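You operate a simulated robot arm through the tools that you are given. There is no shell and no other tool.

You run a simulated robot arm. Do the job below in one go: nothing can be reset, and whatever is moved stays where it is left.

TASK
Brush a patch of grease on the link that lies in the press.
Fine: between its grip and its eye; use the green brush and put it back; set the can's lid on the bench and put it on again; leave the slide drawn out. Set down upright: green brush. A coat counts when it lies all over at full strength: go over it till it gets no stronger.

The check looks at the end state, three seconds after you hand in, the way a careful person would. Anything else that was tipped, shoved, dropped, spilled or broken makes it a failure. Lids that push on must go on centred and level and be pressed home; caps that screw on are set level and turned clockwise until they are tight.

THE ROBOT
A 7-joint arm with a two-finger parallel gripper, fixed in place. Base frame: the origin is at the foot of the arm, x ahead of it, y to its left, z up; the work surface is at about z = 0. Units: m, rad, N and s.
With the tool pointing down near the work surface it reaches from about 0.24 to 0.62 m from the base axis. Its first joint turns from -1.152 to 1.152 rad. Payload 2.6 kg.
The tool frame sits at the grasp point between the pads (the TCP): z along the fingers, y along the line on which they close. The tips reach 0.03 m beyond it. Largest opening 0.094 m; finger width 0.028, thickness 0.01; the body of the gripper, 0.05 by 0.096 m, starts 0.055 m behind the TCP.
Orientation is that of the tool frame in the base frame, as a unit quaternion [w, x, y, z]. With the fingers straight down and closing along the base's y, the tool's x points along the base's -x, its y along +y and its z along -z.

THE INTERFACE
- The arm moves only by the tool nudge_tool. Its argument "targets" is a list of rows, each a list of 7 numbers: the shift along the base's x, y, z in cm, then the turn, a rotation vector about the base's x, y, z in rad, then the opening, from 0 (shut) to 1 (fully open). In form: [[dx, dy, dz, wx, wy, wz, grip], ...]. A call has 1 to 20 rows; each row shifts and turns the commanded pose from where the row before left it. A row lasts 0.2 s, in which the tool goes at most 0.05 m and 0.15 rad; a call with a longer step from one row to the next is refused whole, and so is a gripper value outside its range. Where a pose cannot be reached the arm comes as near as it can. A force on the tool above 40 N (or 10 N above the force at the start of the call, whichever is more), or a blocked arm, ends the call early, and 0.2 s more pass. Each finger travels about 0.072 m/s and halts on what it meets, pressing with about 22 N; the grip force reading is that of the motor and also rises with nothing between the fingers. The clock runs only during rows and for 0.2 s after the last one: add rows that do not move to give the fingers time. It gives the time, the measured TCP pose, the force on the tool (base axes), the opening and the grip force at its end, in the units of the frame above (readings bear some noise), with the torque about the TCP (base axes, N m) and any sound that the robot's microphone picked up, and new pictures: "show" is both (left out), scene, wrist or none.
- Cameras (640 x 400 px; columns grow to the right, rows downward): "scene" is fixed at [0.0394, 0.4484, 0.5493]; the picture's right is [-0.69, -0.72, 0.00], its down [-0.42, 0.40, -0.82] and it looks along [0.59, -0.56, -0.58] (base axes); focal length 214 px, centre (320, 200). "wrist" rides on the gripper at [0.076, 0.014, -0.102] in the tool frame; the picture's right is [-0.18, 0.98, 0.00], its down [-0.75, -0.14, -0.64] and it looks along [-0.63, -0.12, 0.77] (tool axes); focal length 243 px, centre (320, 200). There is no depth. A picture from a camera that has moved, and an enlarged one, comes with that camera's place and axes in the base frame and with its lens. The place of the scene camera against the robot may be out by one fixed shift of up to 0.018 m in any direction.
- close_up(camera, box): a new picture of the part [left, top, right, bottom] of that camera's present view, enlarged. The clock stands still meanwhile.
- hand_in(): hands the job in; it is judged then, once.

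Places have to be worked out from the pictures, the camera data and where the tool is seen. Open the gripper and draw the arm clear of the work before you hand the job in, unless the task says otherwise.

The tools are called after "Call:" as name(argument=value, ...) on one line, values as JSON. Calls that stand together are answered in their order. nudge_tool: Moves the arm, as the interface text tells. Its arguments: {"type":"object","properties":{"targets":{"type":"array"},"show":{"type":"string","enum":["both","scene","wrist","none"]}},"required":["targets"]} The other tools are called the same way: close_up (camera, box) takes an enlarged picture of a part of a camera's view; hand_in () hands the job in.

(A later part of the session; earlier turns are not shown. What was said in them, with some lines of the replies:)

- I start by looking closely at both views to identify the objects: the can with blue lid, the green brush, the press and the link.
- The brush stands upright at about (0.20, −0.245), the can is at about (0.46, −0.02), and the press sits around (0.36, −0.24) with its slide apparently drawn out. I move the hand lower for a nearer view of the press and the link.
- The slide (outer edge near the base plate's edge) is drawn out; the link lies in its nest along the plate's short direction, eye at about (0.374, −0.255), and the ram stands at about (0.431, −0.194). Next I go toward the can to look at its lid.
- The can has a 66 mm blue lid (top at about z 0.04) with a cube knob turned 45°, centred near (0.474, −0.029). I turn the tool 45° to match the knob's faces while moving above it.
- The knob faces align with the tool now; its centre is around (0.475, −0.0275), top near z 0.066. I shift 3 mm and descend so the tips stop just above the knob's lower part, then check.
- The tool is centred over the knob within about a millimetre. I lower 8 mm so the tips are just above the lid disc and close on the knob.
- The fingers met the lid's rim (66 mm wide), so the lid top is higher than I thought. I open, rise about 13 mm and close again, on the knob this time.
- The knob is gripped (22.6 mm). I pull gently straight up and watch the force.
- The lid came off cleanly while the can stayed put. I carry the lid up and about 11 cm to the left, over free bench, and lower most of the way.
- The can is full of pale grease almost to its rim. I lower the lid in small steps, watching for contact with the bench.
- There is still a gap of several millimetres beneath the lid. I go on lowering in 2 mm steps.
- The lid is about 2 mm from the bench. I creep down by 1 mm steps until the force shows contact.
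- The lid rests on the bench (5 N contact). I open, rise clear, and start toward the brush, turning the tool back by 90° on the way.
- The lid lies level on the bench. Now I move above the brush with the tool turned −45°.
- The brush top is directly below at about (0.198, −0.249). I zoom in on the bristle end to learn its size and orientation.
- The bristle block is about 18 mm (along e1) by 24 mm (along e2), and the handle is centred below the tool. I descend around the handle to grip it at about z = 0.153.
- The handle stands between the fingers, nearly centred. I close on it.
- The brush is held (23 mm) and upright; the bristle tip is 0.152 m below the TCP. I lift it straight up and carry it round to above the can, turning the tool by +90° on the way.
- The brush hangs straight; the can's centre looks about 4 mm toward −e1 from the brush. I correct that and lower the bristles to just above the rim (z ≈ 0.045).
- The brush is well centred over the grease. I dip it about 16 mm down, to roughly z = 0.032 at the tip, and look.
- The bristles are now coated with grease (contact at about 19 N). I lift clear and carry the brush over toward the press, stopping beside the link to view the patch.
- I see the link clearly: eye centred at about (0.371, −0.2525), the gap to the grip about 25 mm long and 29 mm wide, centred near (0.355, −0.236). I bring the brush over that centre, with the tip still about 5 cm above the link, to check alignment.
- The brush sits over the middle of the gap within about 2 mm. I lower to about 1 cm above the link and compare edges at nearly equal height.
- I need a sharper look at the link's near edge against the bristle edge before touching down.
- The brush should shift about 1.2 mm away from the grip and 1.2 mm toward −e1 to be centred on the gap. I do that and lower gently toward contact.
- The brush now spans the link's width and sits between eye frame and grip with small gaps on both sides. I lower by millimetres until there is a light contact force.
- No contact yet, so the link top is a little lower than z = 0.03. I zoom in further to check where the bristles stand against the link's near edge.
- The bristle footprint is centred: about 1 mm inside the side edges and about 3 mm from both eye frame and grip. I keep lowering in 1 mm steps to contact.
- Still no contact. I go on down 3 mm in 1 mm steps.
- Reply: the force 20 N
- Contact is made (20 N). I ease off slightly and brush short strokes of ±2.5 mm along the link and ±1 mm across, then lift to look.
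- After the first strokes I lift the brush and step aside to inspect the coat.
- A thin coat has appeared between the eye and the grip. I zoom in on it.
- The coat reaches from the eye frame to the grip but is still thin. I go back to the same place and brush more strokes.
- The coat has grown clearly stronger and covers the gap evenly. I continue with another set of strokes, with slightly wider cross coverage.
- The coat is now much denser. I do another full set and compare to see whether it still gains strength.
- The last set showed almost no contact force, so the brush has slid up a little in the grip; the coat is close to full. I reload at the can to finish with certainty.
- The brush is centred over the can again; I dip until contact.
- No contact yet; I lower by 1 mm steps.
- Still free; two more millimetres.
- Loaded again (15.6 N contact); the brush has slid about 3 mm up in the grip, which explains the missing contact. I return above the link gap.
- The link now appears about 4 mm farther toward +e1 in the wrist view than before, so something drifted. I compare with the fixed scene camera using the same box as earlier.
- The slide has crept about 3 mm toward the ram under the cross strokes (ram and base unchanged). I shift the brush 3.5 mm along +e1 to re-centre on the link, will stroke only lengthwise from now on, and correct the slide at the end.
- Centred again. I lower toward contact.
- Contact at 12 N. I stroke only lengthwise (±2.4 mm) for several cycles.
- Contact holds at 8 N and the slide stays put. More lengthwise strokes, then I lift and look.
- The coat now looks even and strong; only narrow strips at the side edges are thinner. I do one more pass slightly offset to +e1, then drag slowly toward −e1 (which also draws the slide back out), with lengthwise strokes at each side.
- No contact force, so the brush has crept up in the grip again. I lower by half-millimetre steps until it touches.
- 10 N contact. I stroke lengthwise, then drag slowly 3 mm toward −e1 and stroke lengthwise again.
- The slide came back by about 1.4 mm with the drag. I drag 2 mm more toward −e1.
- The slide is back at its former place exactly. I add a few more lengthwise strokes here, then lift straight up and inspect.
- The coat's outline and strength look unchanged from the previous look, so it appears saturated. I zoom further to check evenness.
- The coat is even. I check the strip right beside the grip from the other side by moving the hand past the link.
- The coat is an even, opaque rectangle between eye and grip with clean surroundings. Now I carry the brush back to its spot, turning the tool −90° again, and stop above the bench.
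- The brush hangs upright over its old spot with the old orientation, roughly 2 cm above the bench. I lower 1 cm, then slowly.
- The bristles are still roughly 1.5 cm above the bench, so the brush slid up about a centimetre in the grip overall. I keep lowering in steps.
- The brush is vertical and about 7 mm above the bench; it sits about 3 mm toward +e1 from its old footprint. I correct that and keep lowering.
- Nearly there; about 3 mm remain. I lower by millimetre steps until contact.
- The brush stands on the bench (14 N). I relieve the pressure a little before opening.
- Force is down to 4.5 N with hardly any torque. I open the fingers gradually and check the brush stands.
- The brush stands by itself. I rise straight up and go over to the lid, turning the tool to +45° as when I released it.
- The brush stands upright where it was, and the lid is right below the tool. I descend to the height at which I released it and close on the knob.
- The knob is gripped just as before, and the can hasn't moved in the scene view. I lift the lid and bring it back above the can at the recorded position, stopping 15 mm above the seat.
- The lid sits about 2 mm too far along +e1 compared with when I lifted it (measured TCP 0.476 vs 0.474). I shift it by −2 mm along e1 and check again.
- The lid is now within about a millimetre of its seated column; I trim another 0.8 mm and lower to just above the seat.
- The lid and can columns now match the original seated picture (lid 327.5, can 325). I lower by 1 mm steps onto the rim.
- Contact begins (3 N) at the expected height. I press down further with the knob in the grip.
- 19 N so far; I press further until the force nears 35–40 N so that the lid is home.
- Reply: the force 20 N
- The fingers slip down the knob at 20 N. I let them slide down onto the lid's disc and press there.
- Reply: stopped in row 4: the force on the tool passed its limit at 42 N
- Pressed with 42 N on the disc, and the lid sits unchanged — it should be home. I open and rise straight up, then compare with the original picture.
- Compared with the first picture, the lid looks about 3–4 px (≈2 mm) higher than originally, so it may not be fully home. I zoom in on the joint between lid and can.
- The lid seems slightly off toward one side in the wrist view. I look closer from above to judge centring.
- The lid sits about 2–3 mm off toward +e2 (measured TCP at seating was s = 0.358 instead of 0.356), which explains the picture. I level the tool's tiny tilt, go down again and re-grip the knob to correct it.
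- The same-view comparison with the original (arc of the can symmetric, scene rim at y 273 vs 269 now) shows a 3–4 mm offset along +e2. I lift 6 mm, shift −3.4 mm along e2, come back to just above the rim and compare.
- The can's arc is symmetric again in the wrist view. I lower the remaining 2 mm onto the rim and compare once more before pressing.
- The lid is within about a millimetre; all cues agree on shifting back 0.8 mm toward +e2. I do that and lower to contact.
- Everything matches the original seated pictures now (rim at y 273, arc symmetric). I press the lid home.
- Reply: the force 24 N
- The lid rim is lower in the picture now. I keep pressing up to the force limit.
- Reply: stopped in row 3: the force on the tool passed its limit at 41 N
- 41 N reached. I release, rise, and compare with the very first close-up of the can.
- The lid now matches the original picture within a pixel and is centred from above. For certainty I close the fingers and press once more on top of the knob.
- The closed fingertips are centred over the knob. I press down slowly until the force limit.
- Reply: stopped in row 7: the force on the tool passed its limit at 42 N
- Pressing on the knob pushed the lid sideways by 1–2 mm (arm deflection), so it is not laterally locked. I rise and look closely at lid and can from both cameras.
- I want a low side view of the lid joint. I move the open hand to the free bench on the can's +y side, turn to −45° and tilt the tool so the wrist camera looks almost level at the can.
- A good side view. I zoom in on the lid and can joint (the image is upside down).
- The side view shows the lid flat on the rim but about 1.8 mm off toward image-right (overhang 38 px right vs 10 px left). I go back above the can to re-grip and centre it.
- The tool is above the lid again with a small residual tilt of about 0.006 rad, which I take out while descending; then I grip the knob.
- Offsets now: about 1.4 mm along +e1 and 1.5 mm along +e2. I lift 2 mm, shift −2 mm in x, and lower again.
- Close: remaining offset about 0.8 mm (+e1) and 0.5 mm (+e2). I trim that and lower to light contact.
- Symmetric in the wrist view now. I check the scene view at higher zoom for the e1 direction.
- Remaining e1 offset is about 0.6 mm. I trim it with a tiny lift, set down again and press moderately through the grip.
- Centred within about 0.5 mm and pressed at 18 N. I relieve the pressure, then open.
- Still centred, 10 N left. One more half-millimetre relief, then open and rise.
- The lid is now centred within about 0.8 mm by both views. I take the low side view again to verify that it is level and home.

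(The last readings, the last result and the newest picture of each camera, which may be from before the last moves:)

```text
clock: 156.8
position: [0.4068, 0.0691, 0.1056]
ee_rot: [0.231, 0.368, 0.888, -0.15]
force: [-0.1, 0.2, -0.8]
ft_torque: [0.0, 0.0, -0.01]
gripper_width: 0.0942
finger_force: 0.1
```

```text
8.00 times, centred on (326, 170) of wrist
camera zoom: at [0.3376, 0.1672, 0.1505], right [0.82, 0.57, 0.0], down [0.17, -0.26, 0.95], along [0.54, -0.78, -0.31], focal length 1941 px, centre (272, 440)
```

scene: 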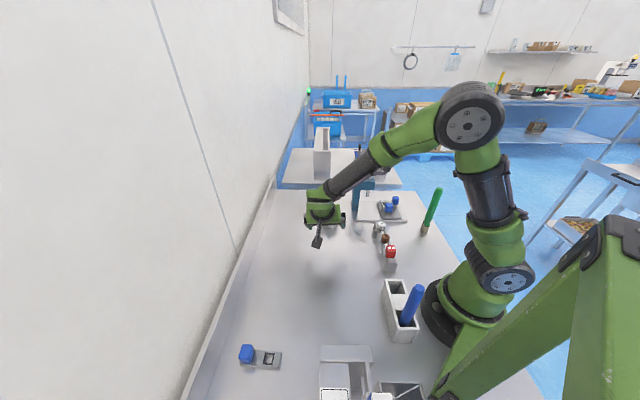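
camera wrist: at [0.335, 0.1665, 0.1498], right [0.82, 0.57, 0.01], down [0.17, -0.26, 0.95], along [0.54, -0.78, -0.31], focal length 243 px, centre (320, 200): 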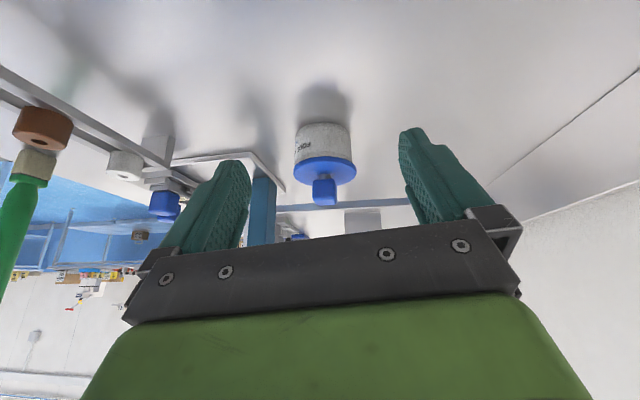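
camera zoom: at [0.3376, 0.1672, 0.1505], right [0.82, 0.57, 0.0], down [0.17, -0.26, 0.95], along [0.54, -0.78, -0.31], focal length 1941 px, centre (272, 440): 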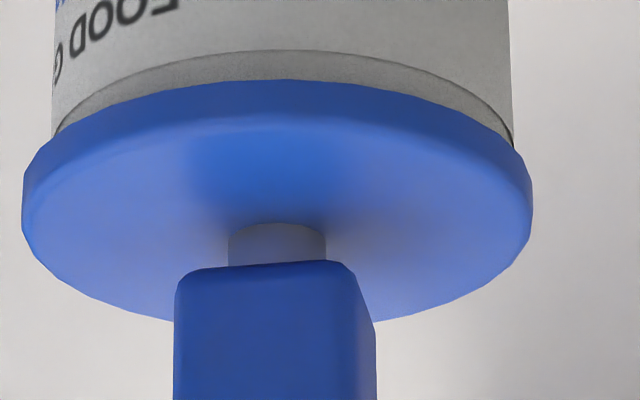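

The lid sits level and centred (overhang 30 px vs 20 px, about 0.6 mm off), lower on the can than before. I straighten the tool and draw the arm up and away, then check the whole scene.

Call:
nudge_tool(targets=[[0, 0, 2.5, 0.1154, 0.0793, 0, 1], [0, 0, 3.0, 0.1154, 0.0793, 0, 1], [0, 0, 3.0, 0.1154, 0.0793, 0, 1], [0, 0, 3.0, 0.1154, 0.0793, 0, 1], [-1.5, 0, 4.0, 0, 0, 0.1309, 1], [-1.5, 0, 4.0, 0, 0, 0.1309, 1], [-1.5, -1.0, 4.0, 0, 0, 0.1309, 1], [-1.5, -1.0, 4.0, 0, 0, 0.1309, 1], [-1.5, -1.5, 4.0, 0, 0, 0.1309, 1], [-1.5, -1.5, 2.0, 0, 0, 0.1309, 1], [0, 0, 0, 0, 0, 0, 1], [0, 0, 0, 0, 0, 0, 1]], show="both")

Call:
close_up(camera="scene", box=[300, 160, 460, 260])

Call:
close_up(camera="scene", box=[370, 185, 410, 217])

Call:
close_up(camera="scene", box=[300, 190, 360, 240])

```text
clock: 159.4
position: [0.3146, 0.0204, 0.4409]
ee_rot: [0.001, -0.001, 1.0, 0.0]
force: [0.1, -0.6, 0.4]
ft_torque: [0.01, 0.01, -0.03]
gripper_width: 0.094
finger_force: 0.2
camera wrist: at [0.2386, 0.0341, 0.5431], right [0.18, 0.98, 0.0], down [0.75, -0.14, 0.64], along [0.63, -0.12, -0.77], focal length 243 px, centre (320, 200)
```

scene: 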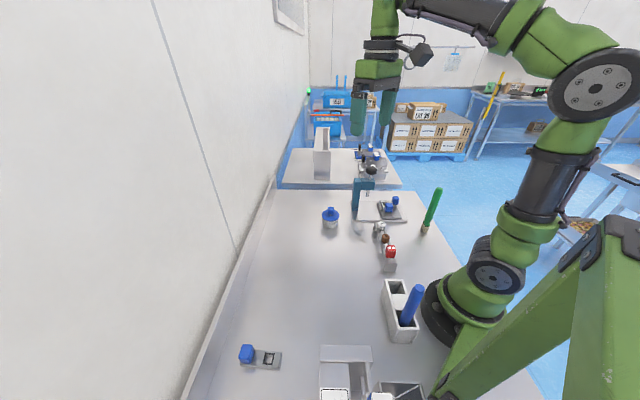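
wrist: 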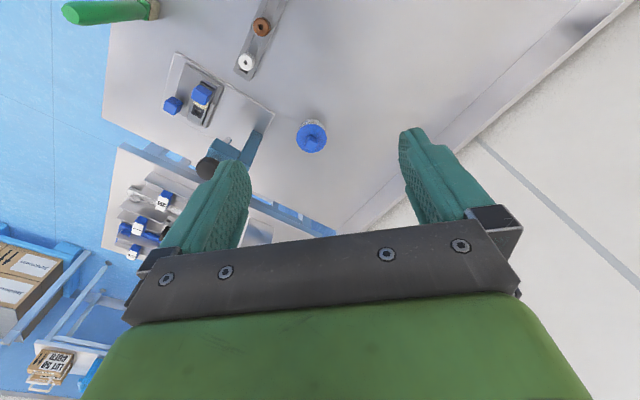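

```text
4.00 times, centred on (380, 210) of scene
camera zoom: at [0.0394, 0.4484, 0.5493], right [-0.69, -0.72, 0.0], down [-0.42, 0.4, -0.82], along [0.59, -0.56, -0.58], focal length 858 px, centre (80, 160)
```

zoom: 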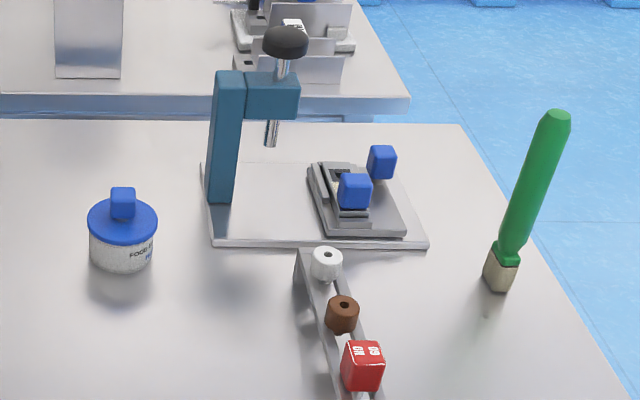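

```text
12.50 times, centred on (390, 201) of scene
camera zoom: at [0.0394, 0.4484, 0.5493], right [-0.69, -0.72, 0.0], down [-0.42, 0.4, -0.82], along [0.59, -0.56, -0.58], focal length 2681 px, centre (-555, 188)
```

zoom: 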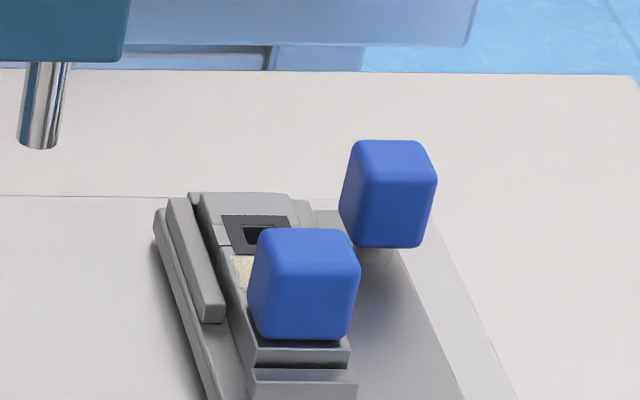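

```text
8.00 times, centred on (330, 215) of scene
camera zoom: at [0.0394, 0.4484, 0.5493], right [-0.69, -0.72, 0.0], down [-0.42, 0.4, -0.82], along [0.59, -0.56, -0.58], focal length 1716 px, centre (240, 80)
```

zoom: 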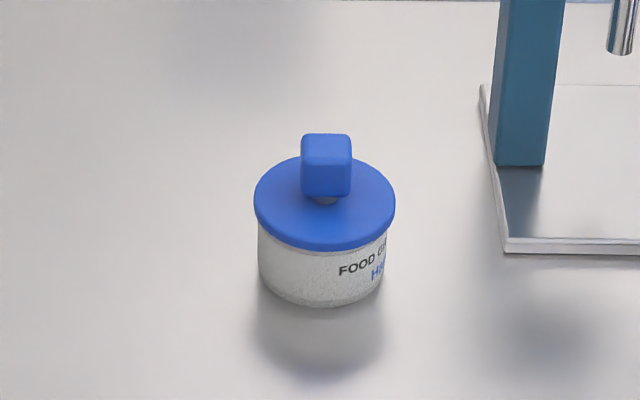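

Nearly everything matches the start. I compare the slide with the close-up taken before brushing (same box).

Call:
close_up(camera="scene", box=[370, 190, 410, 225])

Call:
close_up(camera="scene", box=[412, 215, 442, 240])

Call:
close_up(camera="wrist", box=[140, 40, 280, 140])

Call:
close_up(camera="wrist", box=[280, 105, 340, 165])

```text
11.43 times, centred on (390, 208) of scene
camera zoom: at [0.0394, 0.4484, 0.5493], right [-0.69, -0.72, 0.0], down [-0.42, 0.4, -0.82], along [0.59, -0.56, -0.58], focal length 2451 px, centre (-480, 114)
```

zoom: 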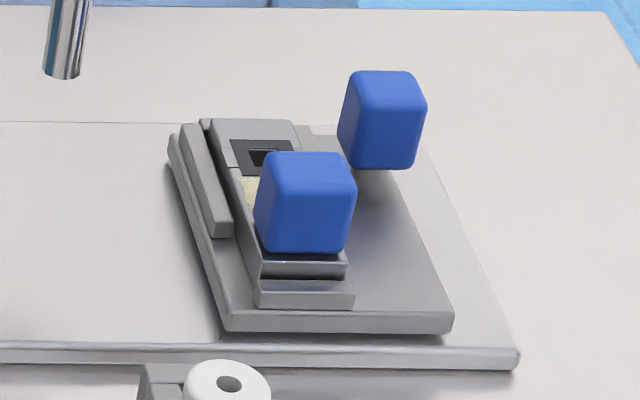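

```text
16.00 times, centred on (427, 228) of scene
camera zoom: at [0.0394, 0.4484, 0.5493], right [-0.69, -0.72, 0.0], down [-0.42, 0.4, -0.82], along [0.59, -0.56, -0.58], focal length 3432 px, centre (-1392, -240)
```

zoom: 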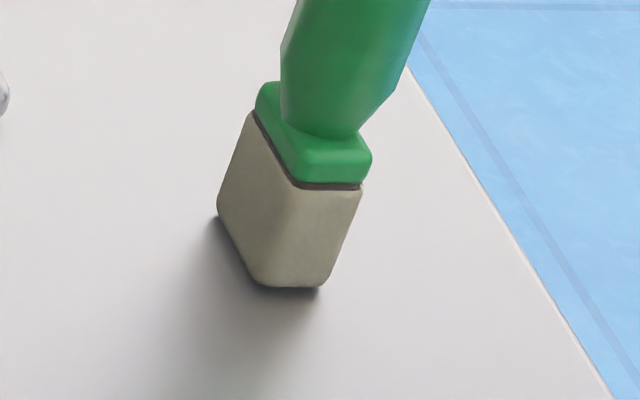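

```text
4.00 times, centred on (210, 90) of wrist
camera zoom: at [0.2386, 0.0341, 0.5431], right [0.18, 0.98, 0.0], down [0.75, -0.14, 0.64], along [0.63, -0.12, -0.77], focal length 970 px, centre (760, 640)
```

zoom: 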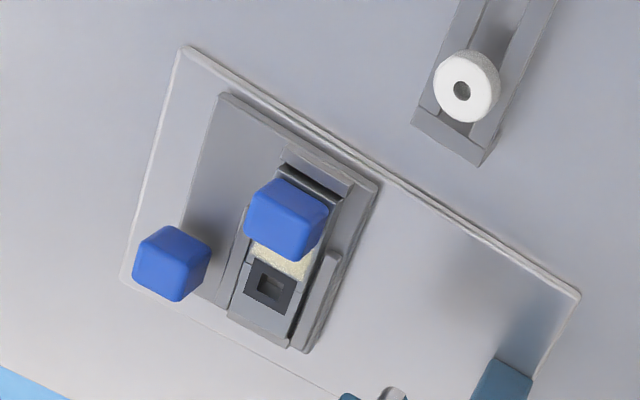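

```text
6.67 times, centred on (310, 135) of wrist
camera zoom: at [0.2386, 0.0341, 0.5431], right [0.18, 0.98, 0.0], down [0.75, -0.14, 0.64], along [0.63, -0.12, -0.77], focal length 1618 px, centre (387, 633)
```

zoom: 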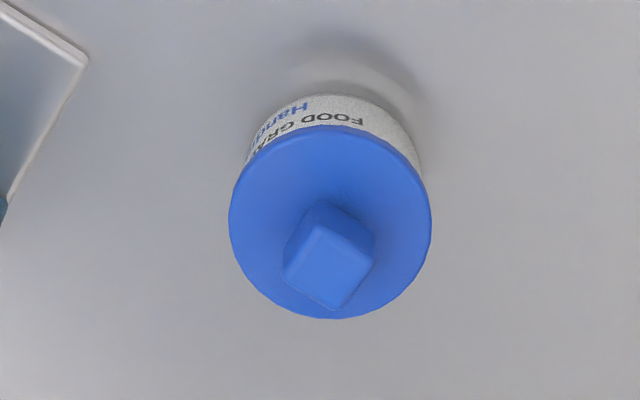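

All checks agree. The slide is drawn out, within 1 mm of its original place, and the coat is even between grip and eye. The green brush stands upright at its spot, the lid is level and centred on the can, and the arm is clear with the gripper open. I hand in.

Call:
hand_in()

```text
The job is handed in.
```

I handed the job in. The link in the press has an even coat of grease between its grip and its eye. I don't know the verdict; the hand-in only confirmed it was received.

- **Grease:** I brushed until two looks in a row showed no further gain. The surroundings looked clean.
- **Green brush:** It is back at its spot, within about 1 mm, standing upright on its bristles.
- **Can lid:** I set it on the bench while brushing, then put it back. It took three tries because it kept sitting 1–3 mm off centre. It now looks level and is centred to about 0.8 mm. I pressed it to about 41 N earlier, but after the final re-centring only to about 18 N. By the pictures it sits no higher than it did at the start.
- **Slide:** The brush strokes pushed it about 3 mm toward the ram, and I drew it back. It is drawn out, about 1 mm from where it started.

Nothing else on the bench looked moved in the final pictures. The arm is up and clear with the gripper open.
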